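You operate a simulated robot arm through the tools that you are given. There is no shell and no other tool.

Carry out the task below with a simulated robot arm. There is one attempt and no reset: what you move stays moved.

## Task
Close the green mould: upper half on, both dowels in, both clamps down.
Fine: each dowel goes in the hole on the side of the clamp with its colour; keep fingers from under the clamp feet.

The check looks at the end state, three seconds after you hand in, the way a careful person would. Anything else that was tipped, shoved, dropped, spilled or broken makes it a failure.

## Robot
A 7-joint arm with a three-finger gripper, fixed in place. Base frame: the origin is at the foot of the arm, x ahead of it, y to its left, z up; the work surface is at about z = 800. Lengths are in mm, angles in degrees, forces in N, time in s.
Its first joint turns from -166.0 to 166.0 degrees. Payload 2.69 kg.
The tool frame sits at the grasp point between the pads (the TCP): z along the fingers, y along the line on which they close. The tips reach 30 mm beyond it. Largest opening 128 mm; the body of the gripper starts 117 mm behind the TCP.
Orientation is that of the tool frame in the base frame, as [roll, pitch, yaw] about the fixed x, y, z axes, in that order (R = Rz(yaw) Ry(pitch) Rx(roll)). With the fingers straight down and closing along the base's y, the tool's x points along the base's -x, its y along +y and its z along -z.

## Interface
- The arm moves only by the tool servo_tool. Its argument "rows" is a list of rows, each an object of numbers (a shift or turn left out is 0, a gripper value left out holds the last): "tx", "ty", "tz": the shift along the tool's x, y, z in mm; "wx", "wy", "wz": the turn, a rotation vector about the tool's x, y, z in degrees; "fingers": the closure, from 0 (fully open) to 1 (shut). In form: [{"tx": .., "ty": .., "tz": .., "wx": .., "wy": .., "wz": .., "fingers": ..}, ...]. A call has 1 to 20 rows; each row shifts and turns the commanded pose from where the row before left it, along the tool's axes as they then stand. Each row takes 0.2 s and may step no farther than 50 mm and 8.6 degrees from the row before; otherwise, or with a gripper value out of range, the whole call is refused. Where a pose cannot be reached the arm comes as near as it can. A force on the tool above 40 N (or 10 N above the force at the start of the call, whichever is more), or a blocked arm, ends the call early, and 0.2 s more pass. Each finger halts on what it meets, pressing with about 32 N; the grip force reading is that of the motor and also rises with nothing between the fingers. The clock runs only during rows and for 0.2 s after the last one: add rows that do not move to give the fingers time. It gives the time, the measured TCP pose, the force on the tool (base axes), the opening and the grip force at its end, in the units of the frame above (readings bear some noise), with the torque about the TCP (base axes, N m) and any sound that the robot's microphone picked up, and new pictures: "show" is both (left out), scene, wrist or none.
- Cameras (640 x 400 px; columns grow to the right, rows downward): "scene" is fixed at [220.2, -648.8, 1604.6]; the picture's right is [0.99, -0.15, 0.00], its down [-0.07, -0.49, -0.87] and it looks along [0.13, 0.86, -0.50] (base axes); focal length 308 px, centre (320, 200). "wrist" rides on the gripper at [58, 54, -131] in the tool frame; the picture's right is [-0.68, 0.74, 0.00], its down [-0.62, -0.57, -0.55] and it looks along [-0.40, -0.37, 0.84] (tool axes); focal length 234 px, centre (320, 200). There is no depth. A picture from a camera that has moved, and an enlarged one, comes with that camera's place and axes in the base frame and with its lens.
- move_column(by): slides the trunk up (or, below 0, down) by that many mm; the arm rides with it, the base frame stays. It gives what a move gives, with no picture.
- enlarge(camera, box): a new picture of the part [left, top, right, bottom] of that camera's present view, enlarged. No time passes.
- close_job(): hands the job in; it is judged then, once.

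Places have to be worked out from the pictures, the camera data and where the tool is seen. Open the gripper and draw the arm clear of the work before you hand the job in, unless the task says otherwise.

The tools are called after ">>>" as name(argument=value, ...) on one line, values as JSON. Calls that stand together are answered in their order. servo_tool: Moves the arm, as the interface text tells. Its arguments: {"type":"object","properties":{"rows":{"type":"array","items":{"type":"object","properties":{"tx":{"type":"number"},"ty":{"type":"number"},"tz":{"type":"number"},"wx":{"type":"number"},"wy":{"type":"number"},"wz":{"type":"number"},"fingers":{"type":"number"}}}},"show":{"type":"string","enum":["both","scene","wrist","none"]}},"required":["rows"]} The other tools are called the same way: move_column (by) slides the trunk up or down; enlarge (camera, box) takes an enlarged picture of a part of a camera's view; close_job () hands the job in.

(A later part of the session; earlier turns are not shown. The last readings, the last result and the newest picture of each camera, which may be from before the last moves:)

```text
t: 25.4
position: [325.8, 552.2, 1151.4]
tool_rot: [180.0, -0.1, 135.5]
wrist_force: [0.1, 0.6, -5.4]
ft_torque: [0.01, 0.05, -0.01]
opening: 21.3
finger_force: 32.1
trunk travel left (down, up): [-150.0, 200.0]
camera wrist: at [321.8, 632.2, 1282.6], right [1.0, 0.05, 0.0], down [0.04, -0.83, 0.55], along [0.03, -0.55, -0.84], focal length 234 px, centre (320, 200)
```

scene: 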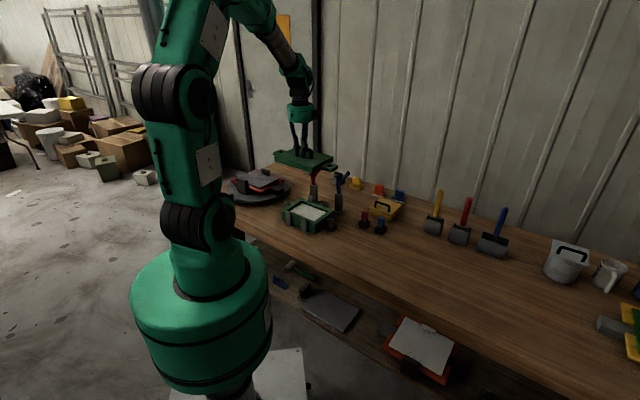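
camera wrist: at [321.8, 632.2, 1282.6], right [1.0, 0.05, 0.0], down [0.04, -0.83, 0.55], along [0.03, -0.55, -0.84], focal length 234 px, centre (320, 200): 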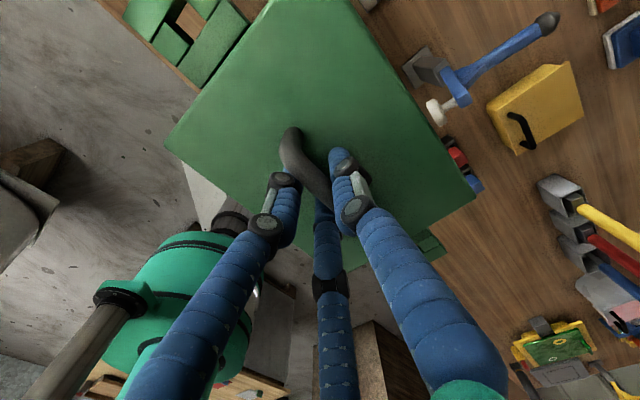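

I'm over the mould. I'll zoom on the clamps in this view to locate the feet precisely before lowering.

>>> enlarge(camera="wrist", box=[390, 0, 570, 130])

>>> enlarge(camera="scene", box=[260, 140, 360, 240])

```text
3.08 times, centred on (480, 65) of wrist
camera zoom: at [321.8, 632.2, 1282.6], right [1.0, 0.05, 0.0], down [0.04, -0.83, 0.55], along [0.03, -0.55, -0.84], focal length 720 px, centre (-172, 615)
```

zoom: 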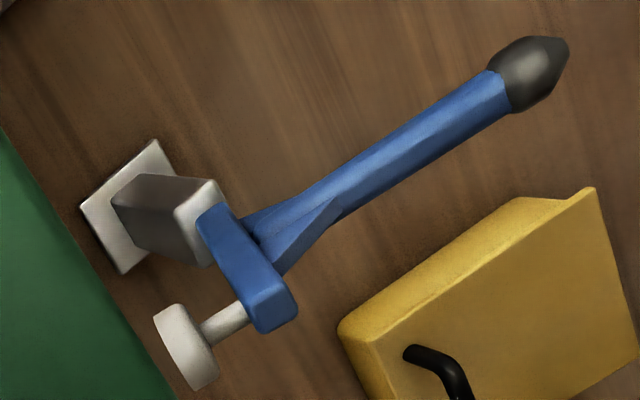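

```text
4.00 times, centred on (310, 190) of scene
camera zoom: at [220.2, -648.8, 1604.6], right [0.99, -0.15, 0.0], down [-0.07, -0.49, -0.87], along [0.13, 0.86, -0.5], focal length 1233 px, centre (360, 240)
```

zoom: 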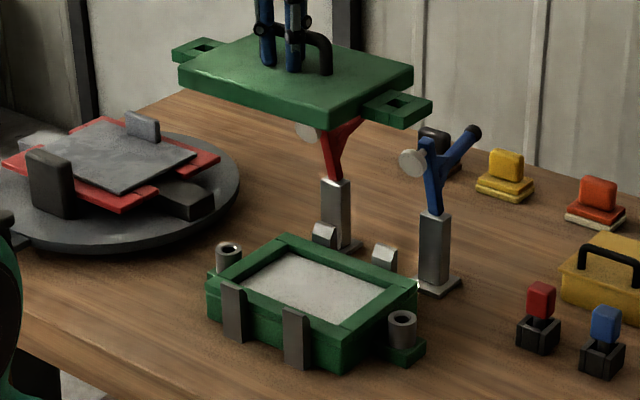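

The blue foot is about 92 mm out from the mould axis at z≈990, and the plate's half-width is about 73 mm. The offset path therefore clears it. I'll lower to TCP z≈960 and look again.

>>> servo_tool(rows=[{"tz": 20}, {"tz": 30}, {"tz": 30}, {"tz": 30}, {"tz": 30}, {"tz": 30}, {"tz": 20}, {}, {}], show="both")

>>> enlarge(camera="scene", box=[260, 150, 360, 240])

>>> enlarge(camera="wrist", box=[110, 0, 270, 100])

```text
t: 27.4
position: [324.6, 553.7, 958.9]
tool_rot: [-179.9, 0.0, 135.5]
wrist_force: [-0.4, 1.3, -5.2]
ft_torque: [0.02, 0.05, 0.0]
opening: 21.4
finger_force: 32.3
trunk travel left (down, up): [-150.0, 200.0]
camera wrist: at [320.5, 632.9, 1090.7], right [1.0, 0.05, 0.0], down [0.04, -0.83, 0.55], along [0.03, -0.55, -0.84], focal length 234 px, centre (320, 200)
```

scene: 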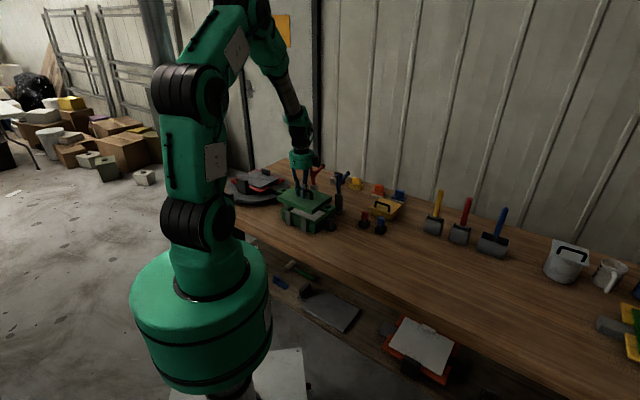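
wrist: 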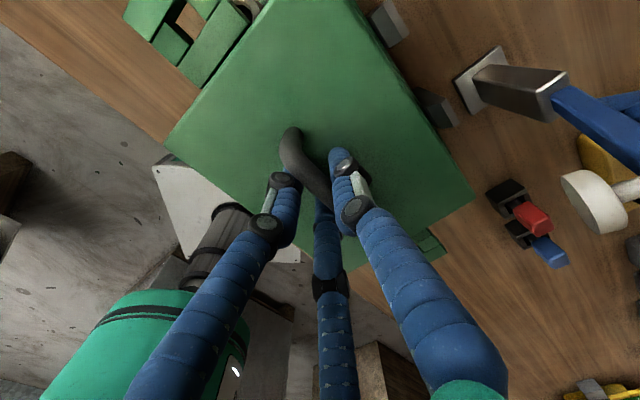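

```text
4.44 times, centred on (310, 195) of scene
camera zoom: at [220.2, -648.8, 1604.6], right [0.99, -0.15, 0.0], down [-0.07, -0.49, -0.87], along [0.13, 0.86, -0.5], focal length 1370 px, centre (364, 222)
```

zoom: 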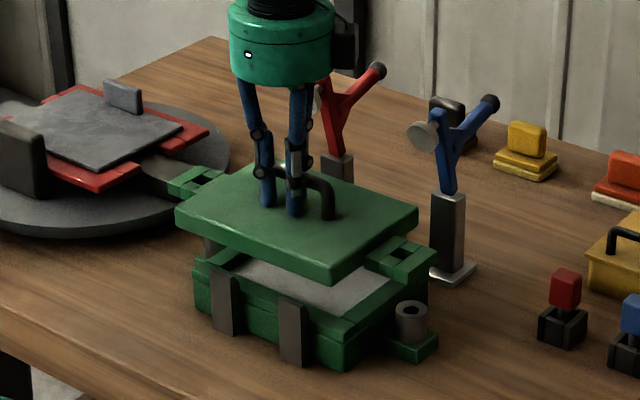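

```text
4.00 times, centred on (190, 50) of wrist
camera zoom: at [320.5, 632.9, 1090.7], right [1.0, 0.05, 0.0], down [0.04, -0.83, 0.55], along [0.03, -0.55, -0.84], focal length 937 px, centre (840, 800)
```

zoom: 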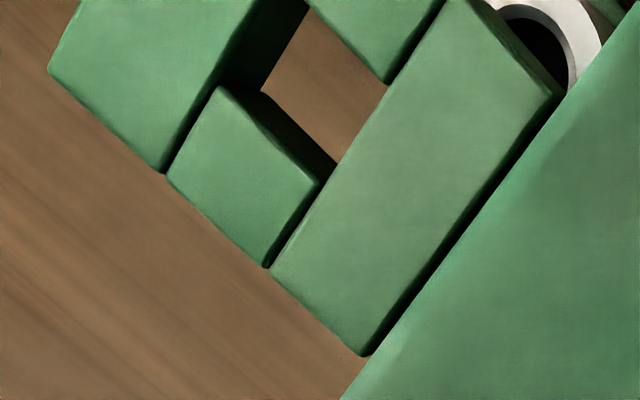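

The plate is below the feet now. I'll shift 15 mm toward the clamps, over the mould, and lower to about 10 mm above the guide posts to check the alignment.

>>> servo_tool(rows=[{"ty": 7.5}, {"ty": 7.5}, {"tz": 15}, {"tz": 15}, {"tz": 5}, {}, {}, {}], show="both")

>>> enlarge(camera="scene", box=[265, 170, 355, 240])

>>> enlarge(camera="wrist", box=[110, 0, 270, 100])

>>> enlarge(camera="wrist", box=[330, 0, 500, 280])

```text
t: 29.2
position: [335.1, 561.9, 925.0]
tool_rot: [180.0, 0.0, 135.5]
wrist_force: [-0.8, -0.7, -4.9]
ft_torque: [-0.01, 0.09, 0.0]
opening: 21.3
finger_force: 31.8
trunk travel left (down, up): [-150.0, 200.0]
camera wrist: at [331.5, 641.9, 1057.0], right [1.0, 0.05, 0.0], down [0.04, -0.83, 0.55], along [0.03, -0.55, -0.84], focal length 234 px, centre (320, 200)
```

scene: 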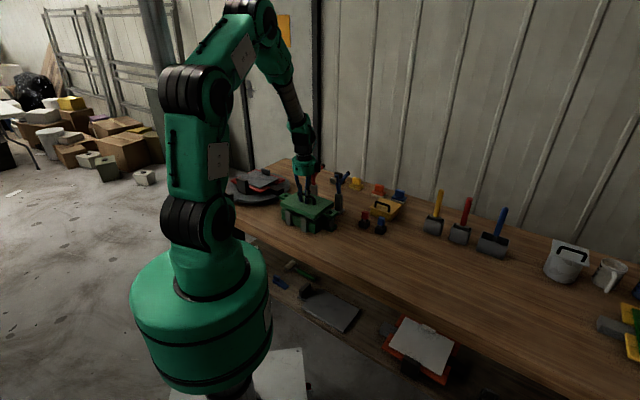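
wrist: 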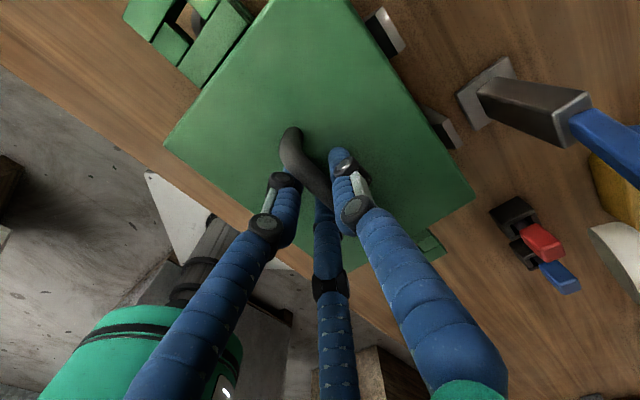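

```text
5.71 times, centred on (310, 205) of scene
camera zoom: at [220.2, -648.8, 1604.6], right [0.99, -0.15, 0.0], down [-0.07, -0.49, -0.87], along [0.13, 0.86, -0.5], focal length 1762 px, centre (377, 171)
```

zoom: 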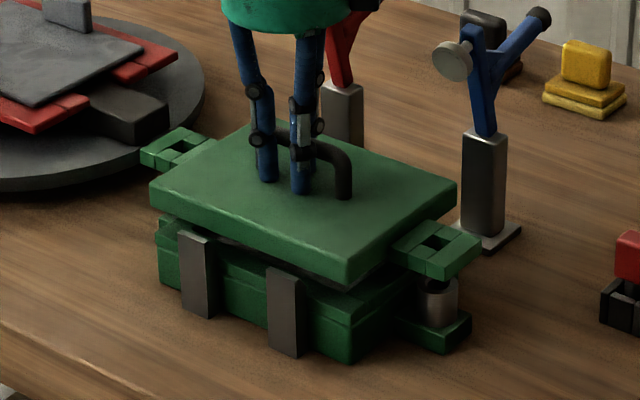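

```text
4.00 times, centred on (190, 50) of wrist
camera zoom: at [331.5, 641.9, 1057.0], right [1.0, 0.05, 0.0], down [0.04, -0.83, 0.55], along [0.03, -0.55, -0.84], focal length 937 px, centre (840, 800)
```

zoom: 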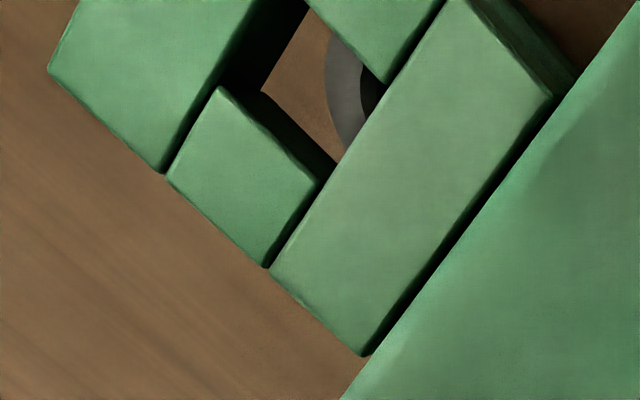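

```text
1.43 times, centred on (415, 140) of wrist
camera zoom: at [331.5, 641.9, 1057.0], right [1.0, 0.05, 0.0], down [0.04, -0.83, 0.55], along [0.03, -0.55, -0.84], focal length 334 px, centre (184, 286)
```

zoom: 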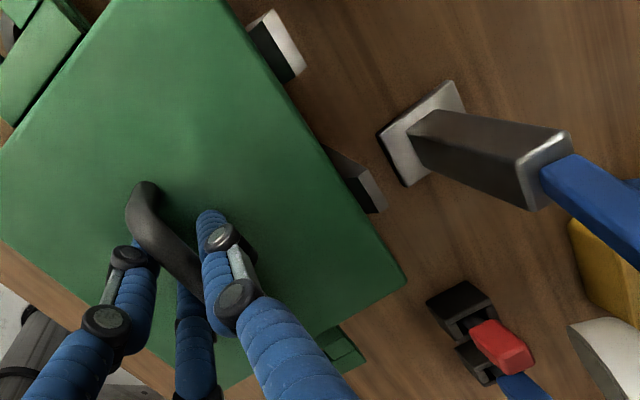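

The alignment looks within a few mm. I'll zoom in hard on the plate's edges, the posts and the bushings from the scene camera to refine it before the final drop.

>>> enlarge(camera="scene", box=[285, 205, 335, 236])

>>> enlarge(camera="scene", box=[315, 195, 365, 226])

>>> enlarge(camera="scene", box=[280, 185, 330, 216])

```text
12.80 times, centred on (310, 220) of scene
camera zoom: at [220.2, -648.8, 1604.6], right [0.99, -0.15, 0.0], down [-0.07, -0.49, -0.87], along [0.13, 0.86, -0.5], focal length 3946 px, centre (448, -62)
```

zoom: 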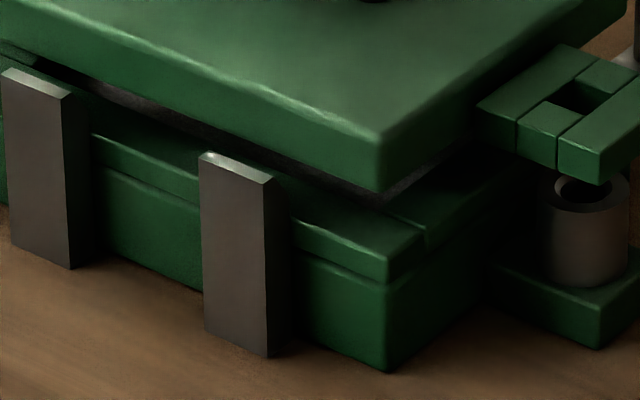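

```text
12.80 times, centred on (340, 210) of scene
camera zoom: at [220.2, -648.8, 1604.6], right [0.99, -0.15, 0.0], down [-0.07, -0.49, -0.87], along [0.13, 0.86, -0.5], focal length 3946 px, centre (64, 66)
```

zoom: 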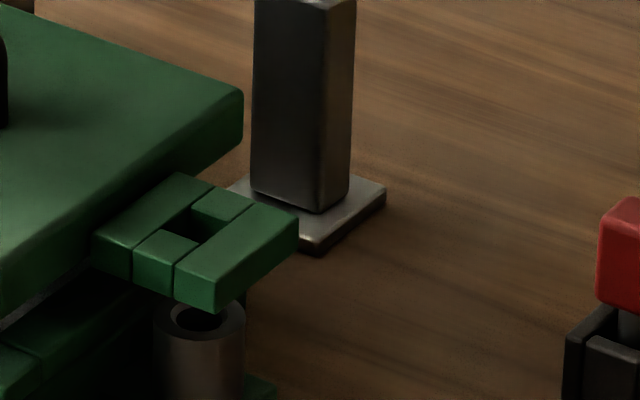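

```text
12.80 times, centred on (305, 200) of scene
camera zoom: at [220.2, -648.8, 1604.6], right [0.99, -0.15, 0.0], down [-0.07, -0.49, -0.87], along [0.13, 0.86, -0.5], focal length 3946 px, centre (512, 194)
```

zoom: 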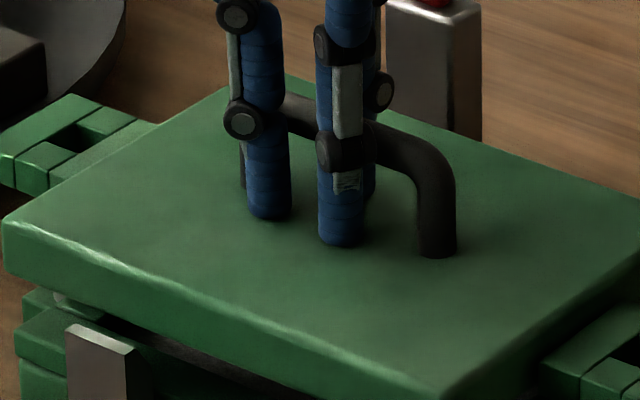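

Comparing the hole with the bushing, and the corner with the rim, shows the plate needs about +2.6 mm in x. I'll apply that, lower 10 mm and check again.

>>> servo_tool(rows=[{"tx": -1.5, "ty": 2.2}, {"tz": 5}, {"tz": 4}, {}, {}], show="none")

>>> enlarge(camera="scene", box=[285, 205, 335, 236])

>>> enlarge(camera="scene", box=[315, 195, 365, 226])

>>> enlarge(camera="wrist", box=[110, 0, 270, 100])

>>> enlarge(camera="wrist", box=[350, 0, 490, 200])

```text
t: 30.4
position: [338.2, 562.2, 916.3]
tool_rot: [-180.0, 0.0, 135.5]
wrist_force: [-0.1, 0.0, -5.9]
ft_torque: [0.01, 0.06, 0.01]
opening: 21.1
finger_force: 31.2
trunk travel left (down, up): [-150.0, 200.0]
```

```text
12.80 times, centred on (310, 220) of scene
camera zoom: at [220.2, -648.8, 1604.6], right [0.99, -0.15, 0.0], down [-0.07, -0.49, -0.87], along [0.13, 0.86, -0.5], focal length 3946 px, centre (448, -62)
```

zoom: 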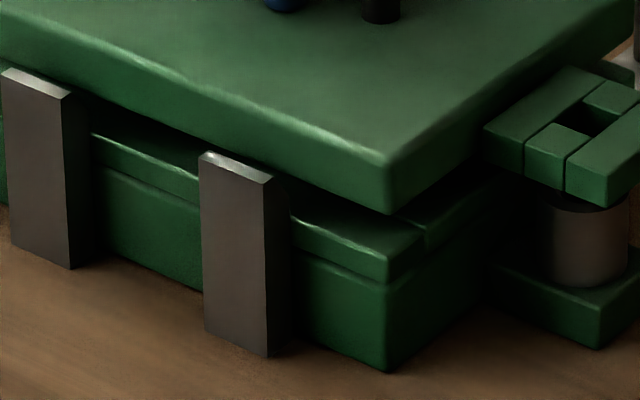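

```text
12.80 times, centred on (340, 210) of scene
camera zoom: at [220.2, -648.8, 1604.6], right [0.99, -0.15, 0.0], down [-0.07, -0.49, -0.87], along [0.13, 0.86, -0.5], focal length 3946 px, centre (64, 66)
```

zoom: 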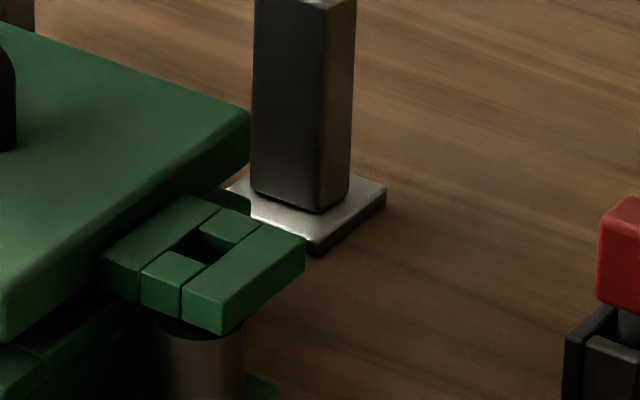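

```text
4.00 times, centred on (190, 50) of wrist
camera zoom: at [334.3, 641.9, 1048.0], right [1.0, 0.05, 0.0], down [0.04, -0.83, 0.55], along [0.03, -0.55, -0.84], focal length 937 px, centre (840, 800)
```

zoom: 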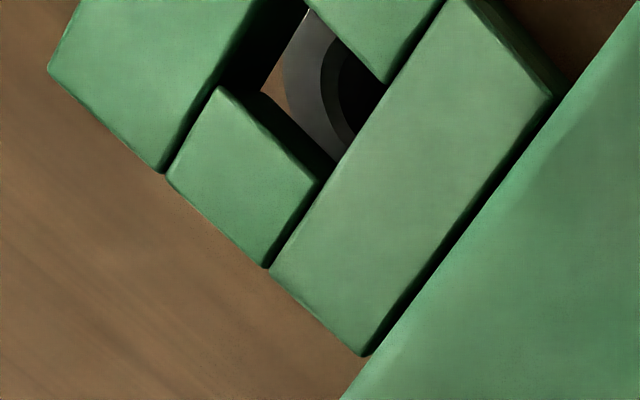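

```text
2.00 times, centred on (420, 100) of wrist
camera zoom: at [334.3, 641.9, 1048.0], right [1.0, 0.05, 0.0], down [0.04, -0.83, 0.55], along [0.03, -0.55, -0.84], focal length 468 px, centre (120, 400)
```

zoom: 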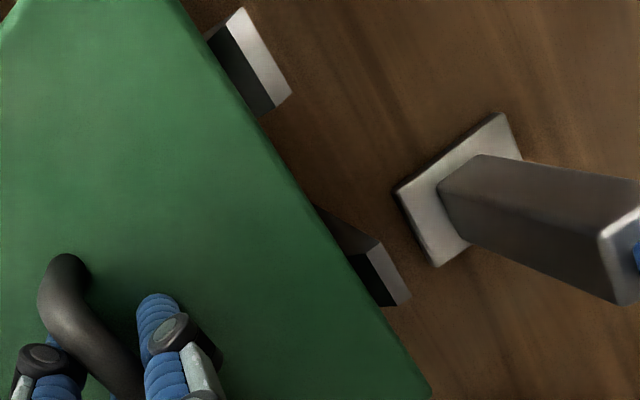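

Comparing the two ends, the mould is rotated about 0.7° clockwise from my tool axis. I'll apply that turn, lower to a few mm above contact and look again through the lug holes.

>>> servo_tool(rows=[{"wz": 0.7}, {"tz": 4}, {"tz": 4}, {"tz": 3}, {}, {}], show="none")

>>> enlarge(camera="scene", box=[285, 205, 335, 236])

>>> enlarge(camera="scene", box=[315, 195, 365, 226])

>>> enlarge(camera="wrist", box=[150, 0, 230, 50])

>>> enlarge(camera="wrist", box=[350, 0, 490, 200])

```text
t: 31.8
position: [337.8, 561.5, 906.4]
tool_rot: [179.9, 0.0, 134.8]
wrist_force: [0.0, -0.5, -5.8]
ft_torque: [0.01, 0.02, 0.01]
opening: 21.3
finger_force: 31.3
trunk travel left (down, up): [-150.0, 200.0]
```

```text
12.80 times, centred on (310, 220) of scene
camera zoom: at [220.2, -648.8, 1604.6], right [0.99, -0.15, 0.0], down [-0.07, -0.49, -0.87], along [0.13, 0.86, -0.5], focal length 3946 px, centre (448, -62)
```

zoom: 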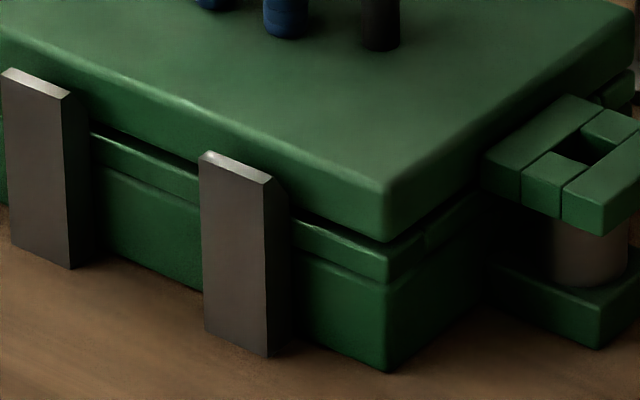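

```text
12.80 times, centred on (340, 210) of scene
camera zoom: at [220.2, -648.8, 1604.6], right [0.99, -0.15, 0.0], down [-0.07, -0.49, -0.87], along [0.13, 0.86, -0.5], focal length 3946 px, centre (64, 66)
```

zoom: 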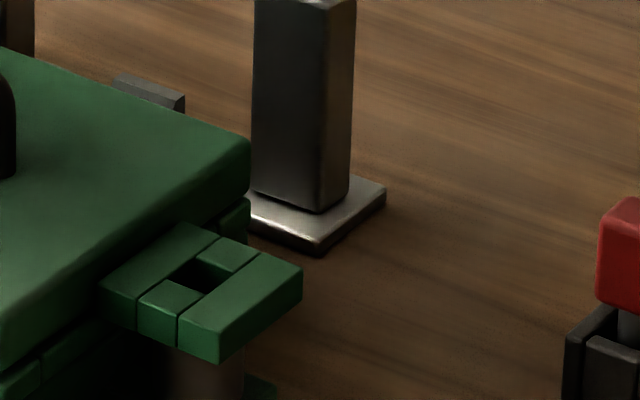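

```text
8.00 times, centred on (190, 25) of wrist
camera zoom: at [335.4, 641.6, 1037.4], right [1.0, 0.04, 0.0], down [0.03, -0.84, 0.55], along [0.02, -0.55, -0.84], focal length 1873 px, centre (1360, 1600)
```

zoom: 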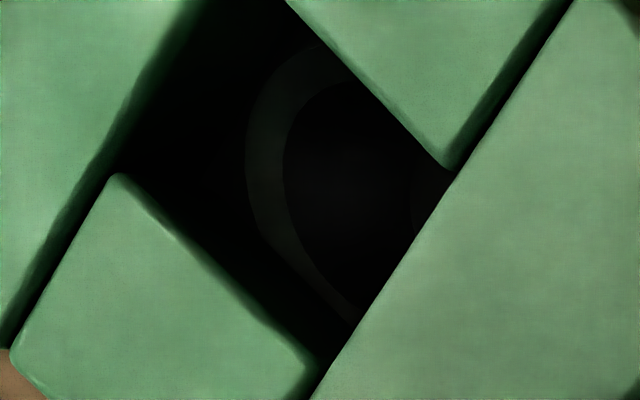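

```text
2.00 times, centred on (420, 100) of wrist
camera zoom: at [335.4, 641.6, 1037.4], right [1.0, 0.04, 0.0], down [0.03, -0.84, 0.55], along [0.02, -0.55, -0.84], focal length 468 px, centre (120, 400)
```

zoom: 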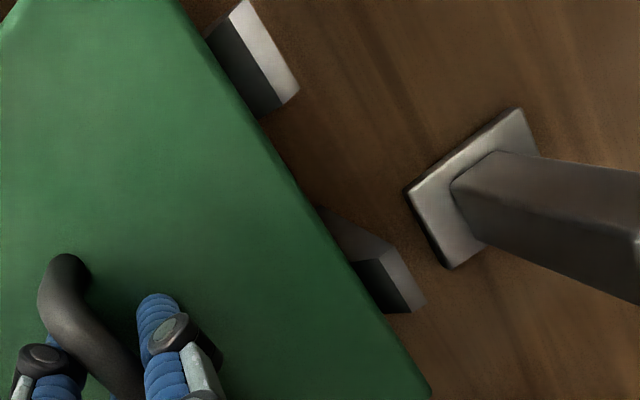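

Seen through the hole, the left bushing is now well resolved, and both ends say the original -44.5° was closer. I'll undo the turn and check both holes again.

>>> servo_tool(rows=[{"wz": -0.8, "tx": -0.4}, {}, {}], show="none")

>>> enlarge(camera="scene", box=[315, 205, 355, 230])

>>> enlarge(camera="wrist", box=[150, 0, 230, 50])

>>> enlarge(camera="scene", box=[275, 200, 325, 231])

```text
t: 32.6
position: [338.8, 563.2, 905.8]
tool_rot: [180.0, 0.0, 135.6]
wrist_force: [-0.6, -1.8, -4.5]
ft_torque: [-0.06, 0.04, -0.14]
opening: 21.1
finger_force: 32.3
trunk travel left (down, up): [-150.0, 200.0]
```

```text
16.00 times, centred on (335, 218) of scene
camera zoom: at [220.2, -648.8, 1604.6], right [0.99, -0.15, 0.0], down [-0.07, -0.49, -0.87], along [0.13, 0.86, -0.5], focal length 4933 px, centre (80, -80)
```

zoom: 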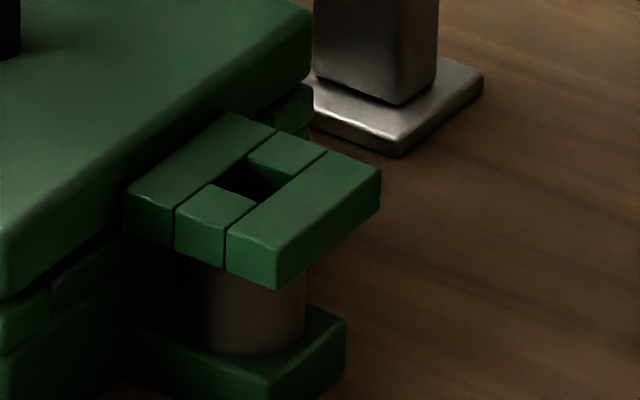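

```text
8.00 times, centred on (190, 25) of wrist
camera zoom: at [334.2, 641.5, 1037.8], right [1.0, 0.05, 0.0], down [0.04, -0.83, 0.55], along [0.03, -0.55, -0.84], focal length 1873 px, centre (1360, 1600)
```

zoom: 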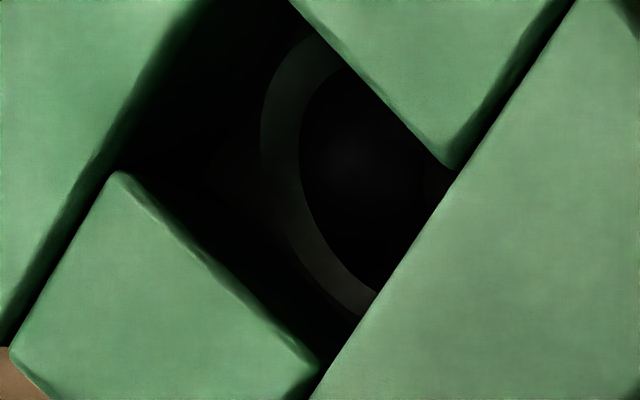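

```text
12.80 times, centred on (300, 216) of scene
camera zoom: at [220.2, -648.8, 1604.6], right [0.99, -0.15, 0.0], down [-0.07, -0.49, -0.87], along [0.13, 0.86, -0.5], focal length 3946 px, centre (576, 2)
```

zoom: 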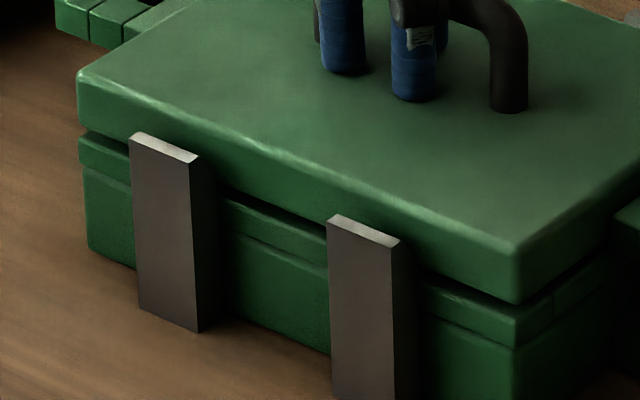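

Both lug holes are now within about 1 mm of the bushings. I'll lower gently in 1 mm steps until the plate rests on the rim.

>>> servo_tool(rows=[{"tz": 1}, {"tz": 1}, {"tz": 1}, {}, {}], show="none")

>>> enlarge(camera="scene", box=[285, 205, 335, 236])

```text
t: 33.8
position: [337.8, 561.8, 903.0]
tool_rot: [179.9, 0.0, 135.5]
wrist_force: [-16.3, -4.7, 4.1]
ft_torque: [-0.35, -0.36, -0.39]
opening: 21.5
finger_force: 32.3
trunk travel left (down, up): [-150.0, 200.0]
```

```text
12.80 times, centred on (310, 220) of scene
camera zoom: at [220.2, -648.8, 1604.6], right [0.99, -0.15, 0.0], down [-0.07, -0.49, -0.87], along [0.13, 0.86, -0.5], focal length 3946 px, centre (448, -62)
```

zoom: 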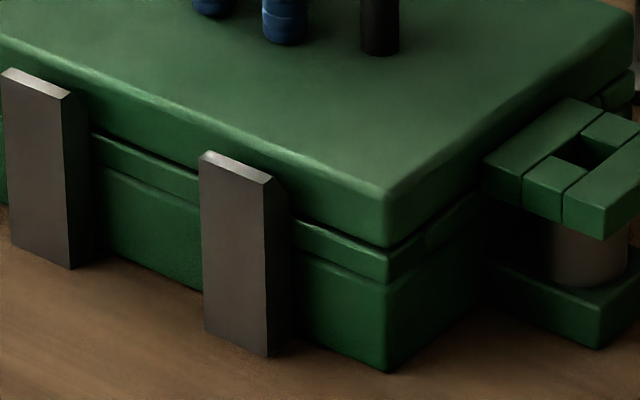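

The far-right post is pressing on the plate, with about 15 N back toward the near side and a small clockwise torque. I'll raise slightly, move 1.2 mm to the near side, turn 0.4° clockwise and lower again.

>>> servo_tool(rows=[{"tz": -2}, {"ty": -1.2, "tx": 0.4, "wz": 0.4}, {}, {"tz": 1}, {"tz": 1}, {}, {}], show="none")

```text
t: 35.4
position: [336.7, 560.6, 903.0]
tool_rot: [-179.9, -0.1, 135.1]
wrist_force: [0.7, -0.5, -5.8]
ft_torque: [0.0, 0.02, 0.01]
opening: 21.4
finger_force: 32.0
trunk travel left (down, up): [-150.0, 200.0]
```

The contact force is gone. I'll keep lowering in 1 mm steps until the rim carries the weight.

>>> servo_tool(rows=[{"tz": 1}, {"tz": 1}, {}, {}], show="none")

>>> enlarge(camera="scene", box=[285, 205, 335, 236])

>>> enlarge(camera="wrist", box=[150, 0, 230, 50])

>>> enlarge(camera="scene", box=[315, 205, 355, 230])

```text
t: 36.4
position: [338.0, 561.2, 902.6]
tool_rot: [179.9, 0.0, 135.2]
wrist_force: [-2.7, -3.4, 18.1]
ft_torque: [-0.13, 0.04, -0.14]
opening: 21.6
finger_force: 32.3
trunk travel left (down, up): [-150.0, 200.0]
```

```text
12.80 times, centred on (310, 220) of scene
camera zoom: at [220.2, -648.8, 1604.6], right [0.99, -0.15, 0.0], down [-0.07, -0.49, -0.87], along [0.13, 0.86, -0.5], focal length 3946 px, centre (448, -62)
```

zoom: 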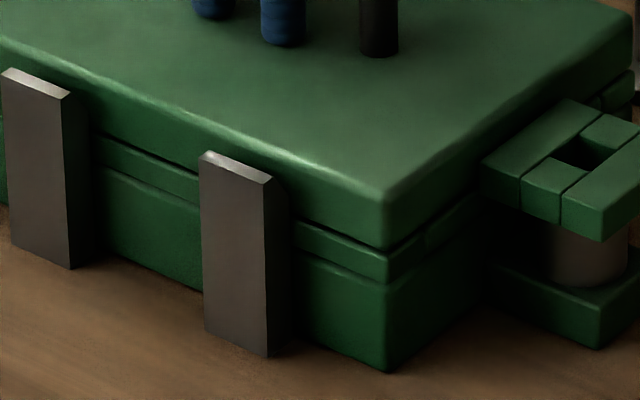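

```text
8.00 times, centred on (190, 25) of wrist
camera zoom: at [333.6, 640.8, 1034.7], right [1.0, 0.05, 0.0], down [0.04, -0.84, 0.55], along [0.03, -0.55, -0.84], focal length 1873 px, centre (1360, 1600)
```

zoom: 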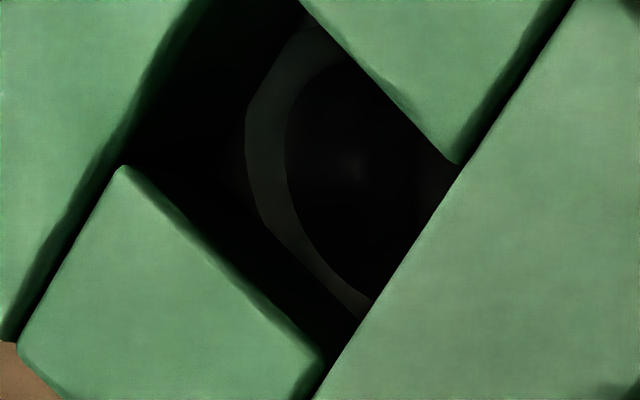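

```text
16.00 times, centred on (335, 218) of scene
camera zoom: at [220.2, -648.8, 1604.6], right [0.99, -0.15, 0.0], down [-0.07, -0.49, -0.87], along [0.13, 0.86, -0.5], focal length 4933 px, centre (80, -80)
```

zoom: 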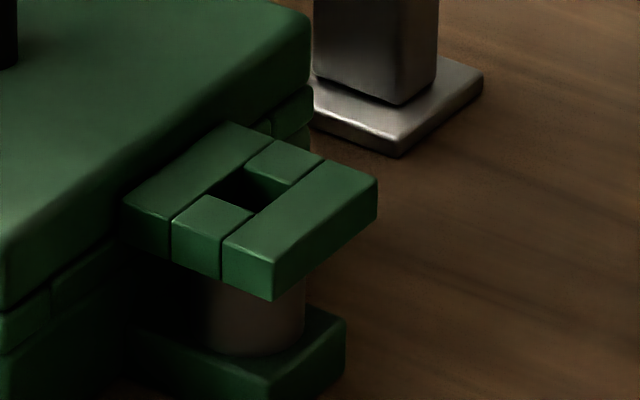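

The rim now carries the plate, and both holes are within about 1.5 mm of the bushings, while the dowel pegs look only about 10 mm wide. I'll relax the press by 1 mm and open the fingers.

>>> servo_tool(rows=[{"tz": -1}, {}, {"fingers": 0.8}, {}, {"fingers": 0.6}, {}, {"fingers": 0.4}, {}, {}], show="both")

>>> enlarge(camera="scene", box=[260, 160, 360, 240])

```text
t: 38.4
position: [336.7, 561.0, 901.9]
tool_rot: [-180.0, -0.1, 135.2]
wrist_force: [0.5, 0.2, -0.1]
ft_torque: [0.01, -0.02, -0.03]
opening: 76.7
finger_force: 0.1
trunk travel left (down, up): [-150.0, 200.0]
camera wrist: at [333.5, 640.7, 1033.9], right [1.0, 0.05, 0.0], down [0.04, -0.83, 0.55], along [0.02, -0.55, -0.84], focal length 234 px, centre (320, 200)
```

scene: 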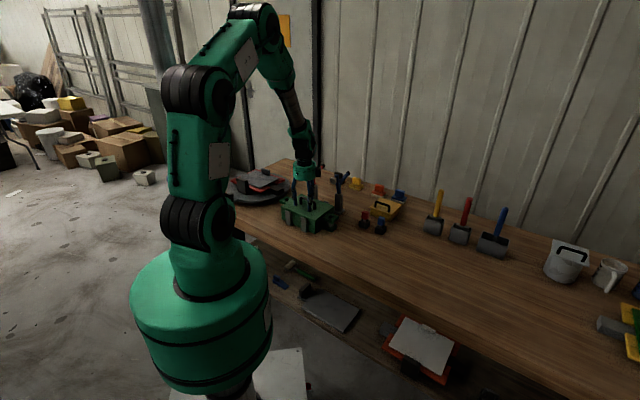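
wrist: 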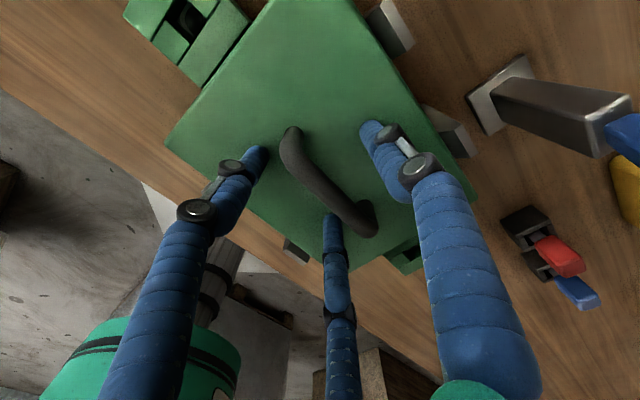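

```text
5.00 times, centred on (310, 200) of scene
camera zoom: at [220.2, -648.8, 1604.6], right [0.99, -0.15, 0.0], down [-0.07, -0.49, -0.87], along [0.13, 0.86, -0.5], focal length 1542 px, centre (370, 200)
```

zoom: 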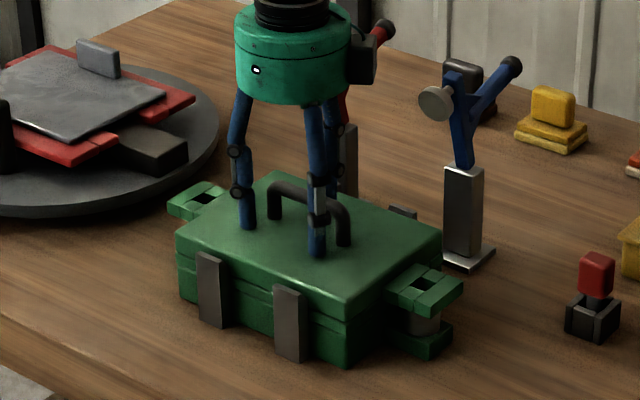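

The upper half is seated and released. I'll rise straight up clear of the handle and the clamps, then go over to the red dowel.

>>> servo_tool(rows=[{"tz": -10}, {"tz": -20}, {"tz": -30}, {"tz": -30}, {"tz": -30}, {"tz": -30}, {"tz": -30}, {}, {"tx": -30.45, "ty": 14.2}, {"tx": -30.45, "ty": 14.2}, {"tx": -30.45, "ty": 14.2}, {"tx": -30.45, "ty": 14.2}, {"tx": -30.45, "ty": 14.2}, {"tx": -30.45, "ty": 14.2}, {"tx": -30.45, "ty": 14.2}, {"tx": -30.45, "ty": 14.2}, {}, {}], show="both")

>>> enlarge(camera="scene", box=[260, 160, 360, 240])

>>> enlarge(camera="wrist", box=[240, 40, 400, 160])

```text
t: 42.2
position: [590.1, 470.7, 1084.0]
tool_rot: [180.0, 0.0, 135.2]
wrist_force: [-0.3, 0.1, 0.7]
ft_torque: [0.0, -0.01, 0.0]
opening: 76.8
finger_force: 0.0
trunk travel left (down, up): [-150.0, 200.0]
camera wrist: at [586.3, 551.4, 1215.4], right [1.0, 0.05, 0.0], down [0.04, -0.84, 0.55], along [0.03, -0.55, -0.84], focal length 234 px, centre (320, 200)
```

scene: 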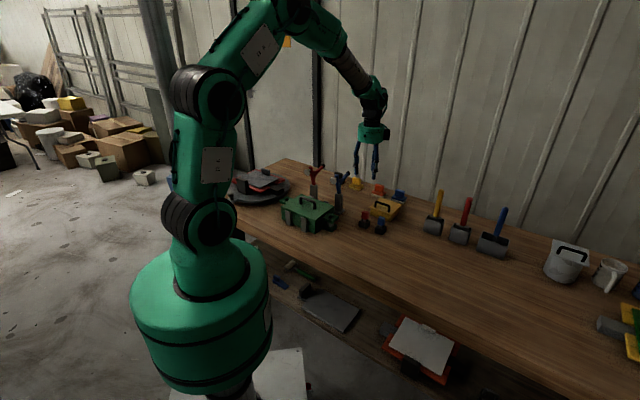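
wrist: 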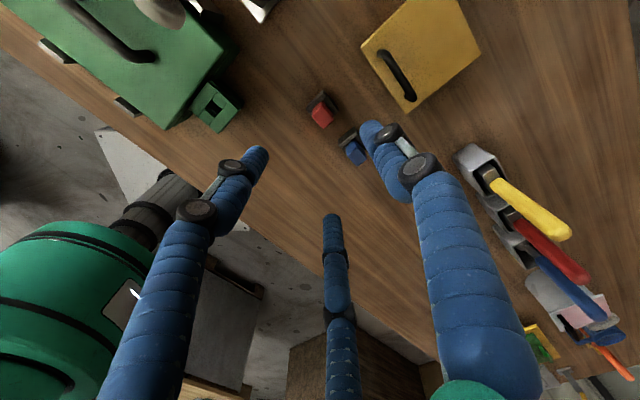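

```text
5.00 times, centred on (310, 200) of scene
camera zoom: at [220.2, -648.8, 1604.6], right [0.99, -0.15, 0.0], down [-0.07, -0.49, -0.87], along [0.13, 0.86, -0.5], focal length 1542 px, centre (370, 200)
```

zoom: 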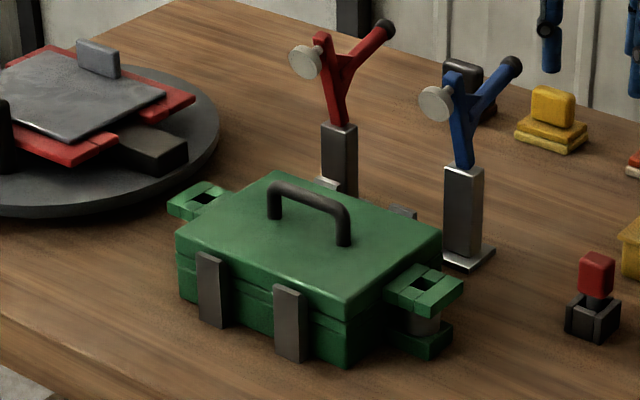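

```text
3.33 times, centred on (320, 100) of wrist
camera zoom: at [586.3, 551.4, 1215.4], right [1.0, 0.05, 0.0], down [0.04, -0.84, 0.55], along [0.03, -0.55, -0.84], focal length 781 px, centre (320, 533)
```

zoom: 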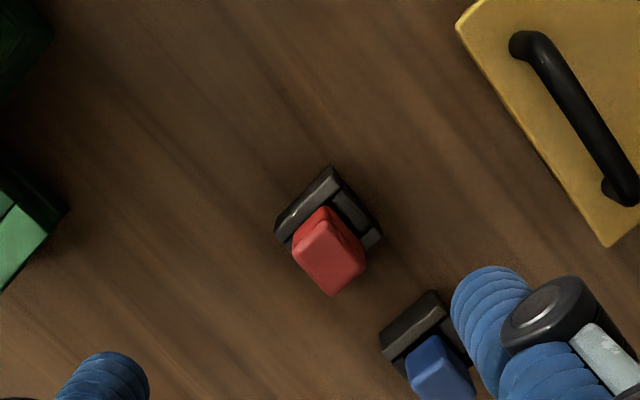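

The mould looks properly seated. I'll zoom in on the red dowel to locate it.

>>> enlarge(camera="wrist", box=[300, 80, 350, 112])

>>> enlarge(camera="wrist", box=[330, 115, 380, 147])

>>> enlarge(camera="scene", box=[350, 205, 400, 237])

```text
12.50 times, centred on (325, 96) of wrist
camera zoom: at [586.3, 551.4, 1215.4], right [1.0, 0.05, 0.0], down [0.04, -0.84, 0.55], along [0.03, -0.55, -0.84], focal length 2927 px, centre (258, 1500)
```

zoom: 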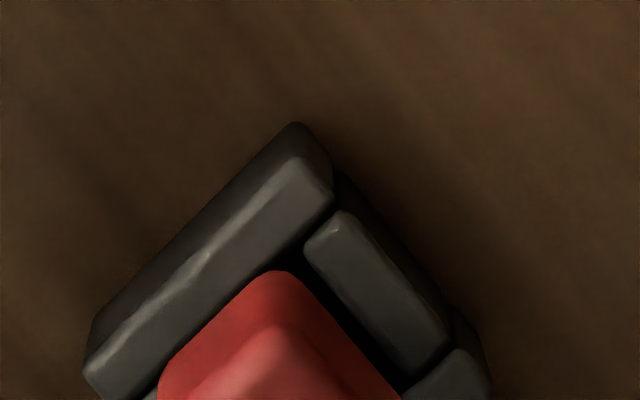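

```text
12.50 times, centred on (355, 131) of wrist
camera zoom: at [586.3, 551.4, 1215.4], right [1.0, 0.05, 0.0], down [0.04, -0.84, 0.55], along [0.03, -0.55, -0.84], focal length 2927 px, centre (-118, 1062)
```

zoom: 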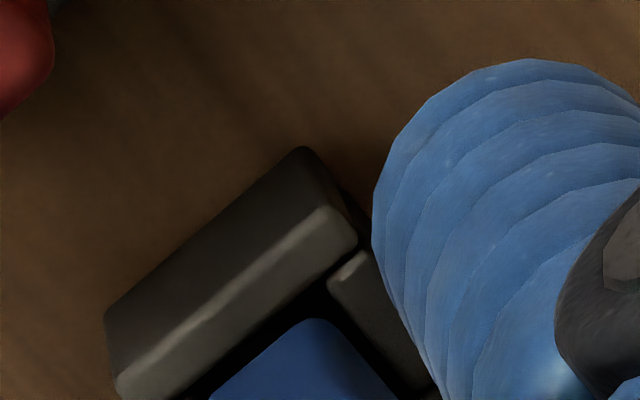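

```text
12.50 times, centred on (375, 221) of scene
camera zoom: at [220.2, -648.8, 1604.6], right [0.99, -0.15, 0.0], down [-0.07, -0.49, -0.87], along [0.13, 0.86, -0.5], focal length 3854 px, centre (-368, -62)
```

zoom: 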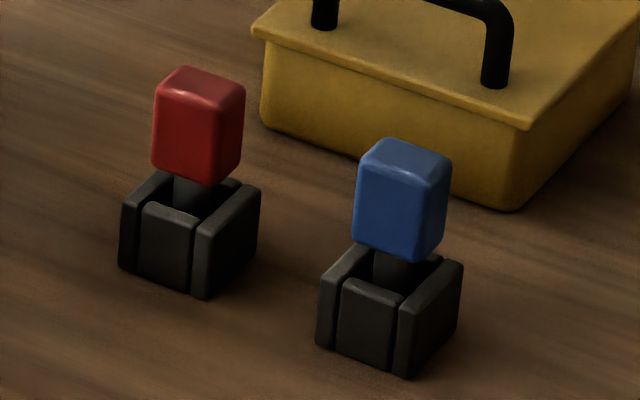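

The red knob is near (595, 469) with its top at about z 874. I'll descend to z≈960 above it and measure again from closer.

>>> servo_tool(rows=[{"tx": -2.2, "tz": 30}, {"tx": -2.3, "ty": -0.2, "tz": 30}, {"tz": 30}, {"tz": 31}, {}, {}], show="wrist")

>>> enlarge(camera="wrist", box=[270, 90, 370, 170])

```text
t: 43.6
position: [591.8, 466.1, 962.1]
tool_rot: [-180.0, 0.0, 135.3]
wrist_force: [0.5, -0.3, 0.7]
ft_torque: [0.02, -0.01, 0.0]
opening: 76.8
finger_force: 0.1
trunk travel left (down, up): [-150.0, 200.0]
camera wrist: at [588.7, 545.9, 1094.4], right [1.0, 0.05, 0.0], down [0.04, -0.84, 0.55], along [0.03, -0.55, -0.84], focal length 234 px, centre (320, 200)
```

wrist: 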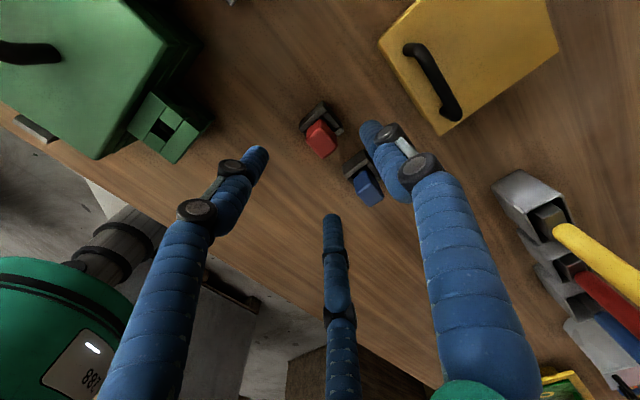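

```text
5.00 times, centred on (320, 130) of wrist
camera zoom: at [588.7, 545.9, 1094.4], right [1.0, 0.05, 0.0], down [0.04, -0.84, 0.55], along [0.03, -0.55, -0.84], focal length 1171 px, centre (320, 550)
```

zoom: 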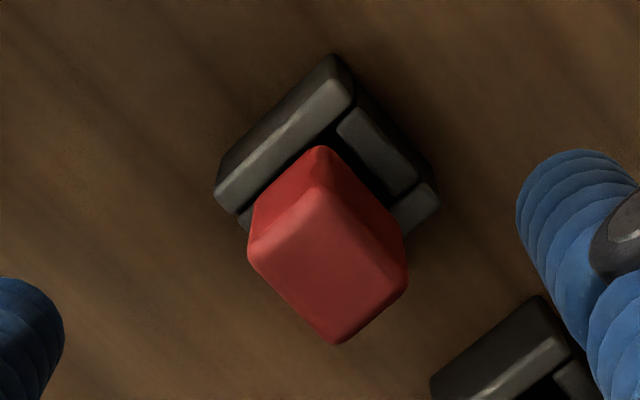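

The knob measures about 24 × 18 mm with its long side on the table axis. For a clean three-finger hold I want one finger on the end face and two on the long sides, so I'll turn the tool 90° here and look again.

>>> servo_tool(rows=[{"wz": -8.2}, {"wz": -8.2}, {"wz": -8.2}, {"wz": -8.2}, {"wz": -8.2}, {"wz": -8.2}, {"wz": -8.2}, {"wz": -8.2}, {"wz": -8.2}, {"wz": -8.2}, {"wz": -8.0}, {}, {}], show="both")

>>> enlarge(camera="wrist", box=[270, 90, 370, 170])

```text
t: 46.4
position: [593.2, 467.2, 963.1]
tool_rot: [180.0, 0.0, -134.7]
wrist_force: [-0.1, -0.1, -1.1]
ft_torque: [-0.02, 0.04, -0.01]
opening: 76.9
finger_force: 0.0
trunk travel left (down, up): [-150.0, 200.0]
camera wrist: at [513.9, 464.3, 1093.4], right [-0.05, 1.0, 0.0], down [0.84, 0.04, 0.55], along [0.55, 0.03, -0.84], focal length 234 px, centre (320, 200)
```

scene: 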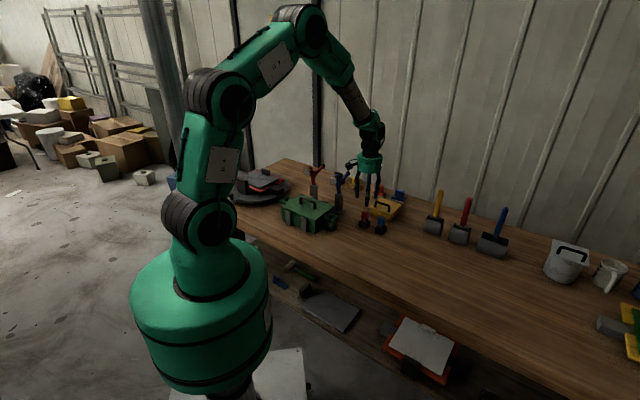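
wrist: 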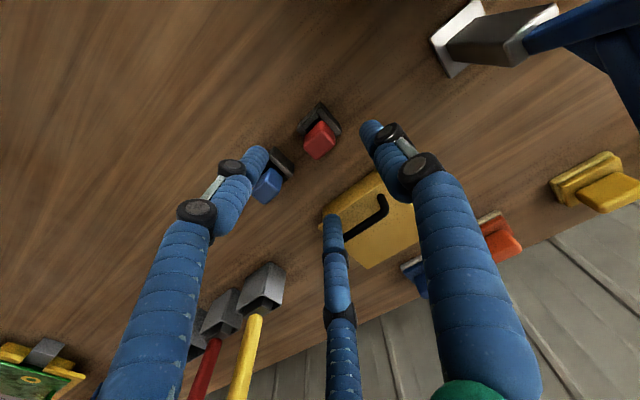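

```text
5.00 times, centred on (320, 130) of wrist
camera zoom: at [513.9, 464.3, 1093.4], right [-0.05, 1.0, 0.0], down [0.84, 0.04, 0.55], along [0.55, 0.03, -0.84], focal length 1171 px, centre (320, 550)
```

zoom: 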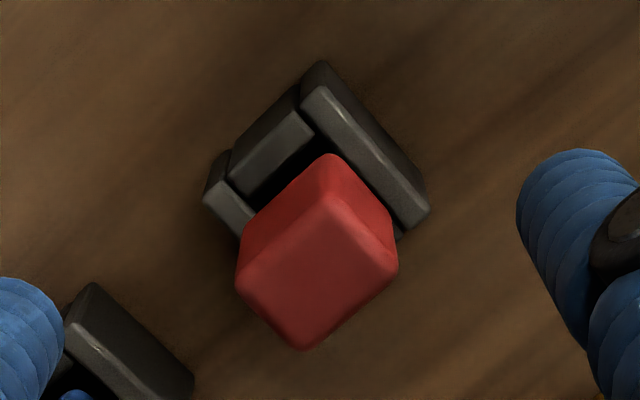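

Averaging the views from the two orientations puts the knob about 2 mm from the tool axis, with its top at z≈871. I'll correct that and descend so the tips reach knob-top level, then look.

>>> servo_tool(rows=[{"tx": -1.5, "ty": -1.0, "tz": 25}, {"tz": 25}, {"tz": 8}, {}, {}], show="both")

>>> enlarge(camera="wrist", box=[250, 90, 390, 240])

>>> enlarge(camera="scene", box=[340, 160, 410, 240])

```text
t: 47.6
position: [593.2, 468.0, 903.7]
tool_rot: [179.9, 0.0, -134.9]
wrist_force: [-0.4, 0.3, 0.7]
ft_torque: [0.01, -0.06, -0.01]
opening: 76.7
finger_force: 0.1
trunk travel left (down, up): [-150.0, 200.0]
camera wrist: at [515.1, 464.1, 1035.0], right [-0.05, 1.0, 0.0], down [0.84, 0.04, 0.55], along [0.55, 0.02, -0.84], focal length 234 px, centre (320, 200)
```

scene: 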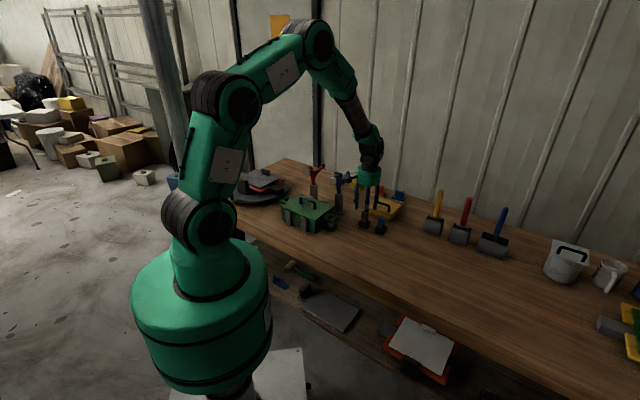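
wrist: 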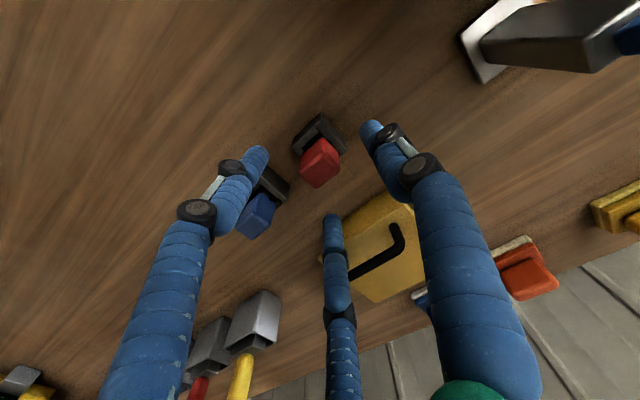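

```text
2.67 times, centred on (320, 165) of wrist
camera zoom: at [515.1, 464.1, 1035.0], right [-0.05, 1.0, 0.0], down [0.84, 0.04, 0.55], along [0.55, 0.02, -0.84], focal length 624 px, centre (320, 293)
```

zoom: 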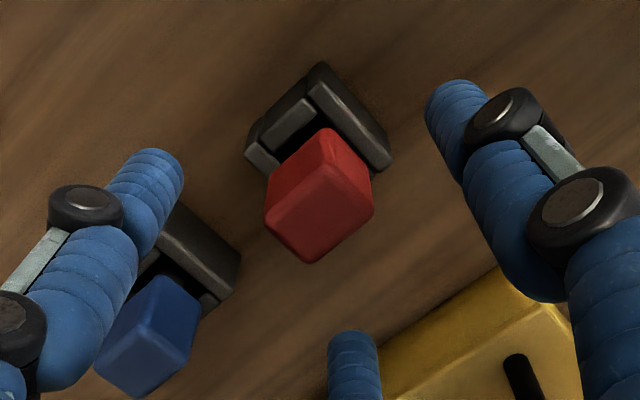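

```text
5.00 times, centred on (375, 200) of scene
camera zoom: at [220.2, -648.8, 1604.6], right [0.99, -0.15, 0.0], down [-0.07, -0.49, -0.87], along [0.13, 0.86, -0.5], focal length 1542 px, centre (45, 200)
```

zoom: 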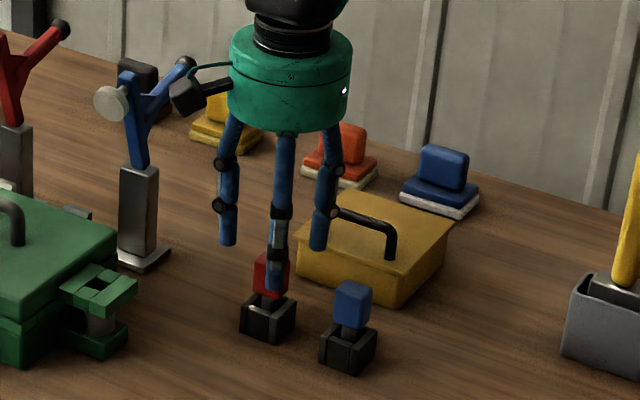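

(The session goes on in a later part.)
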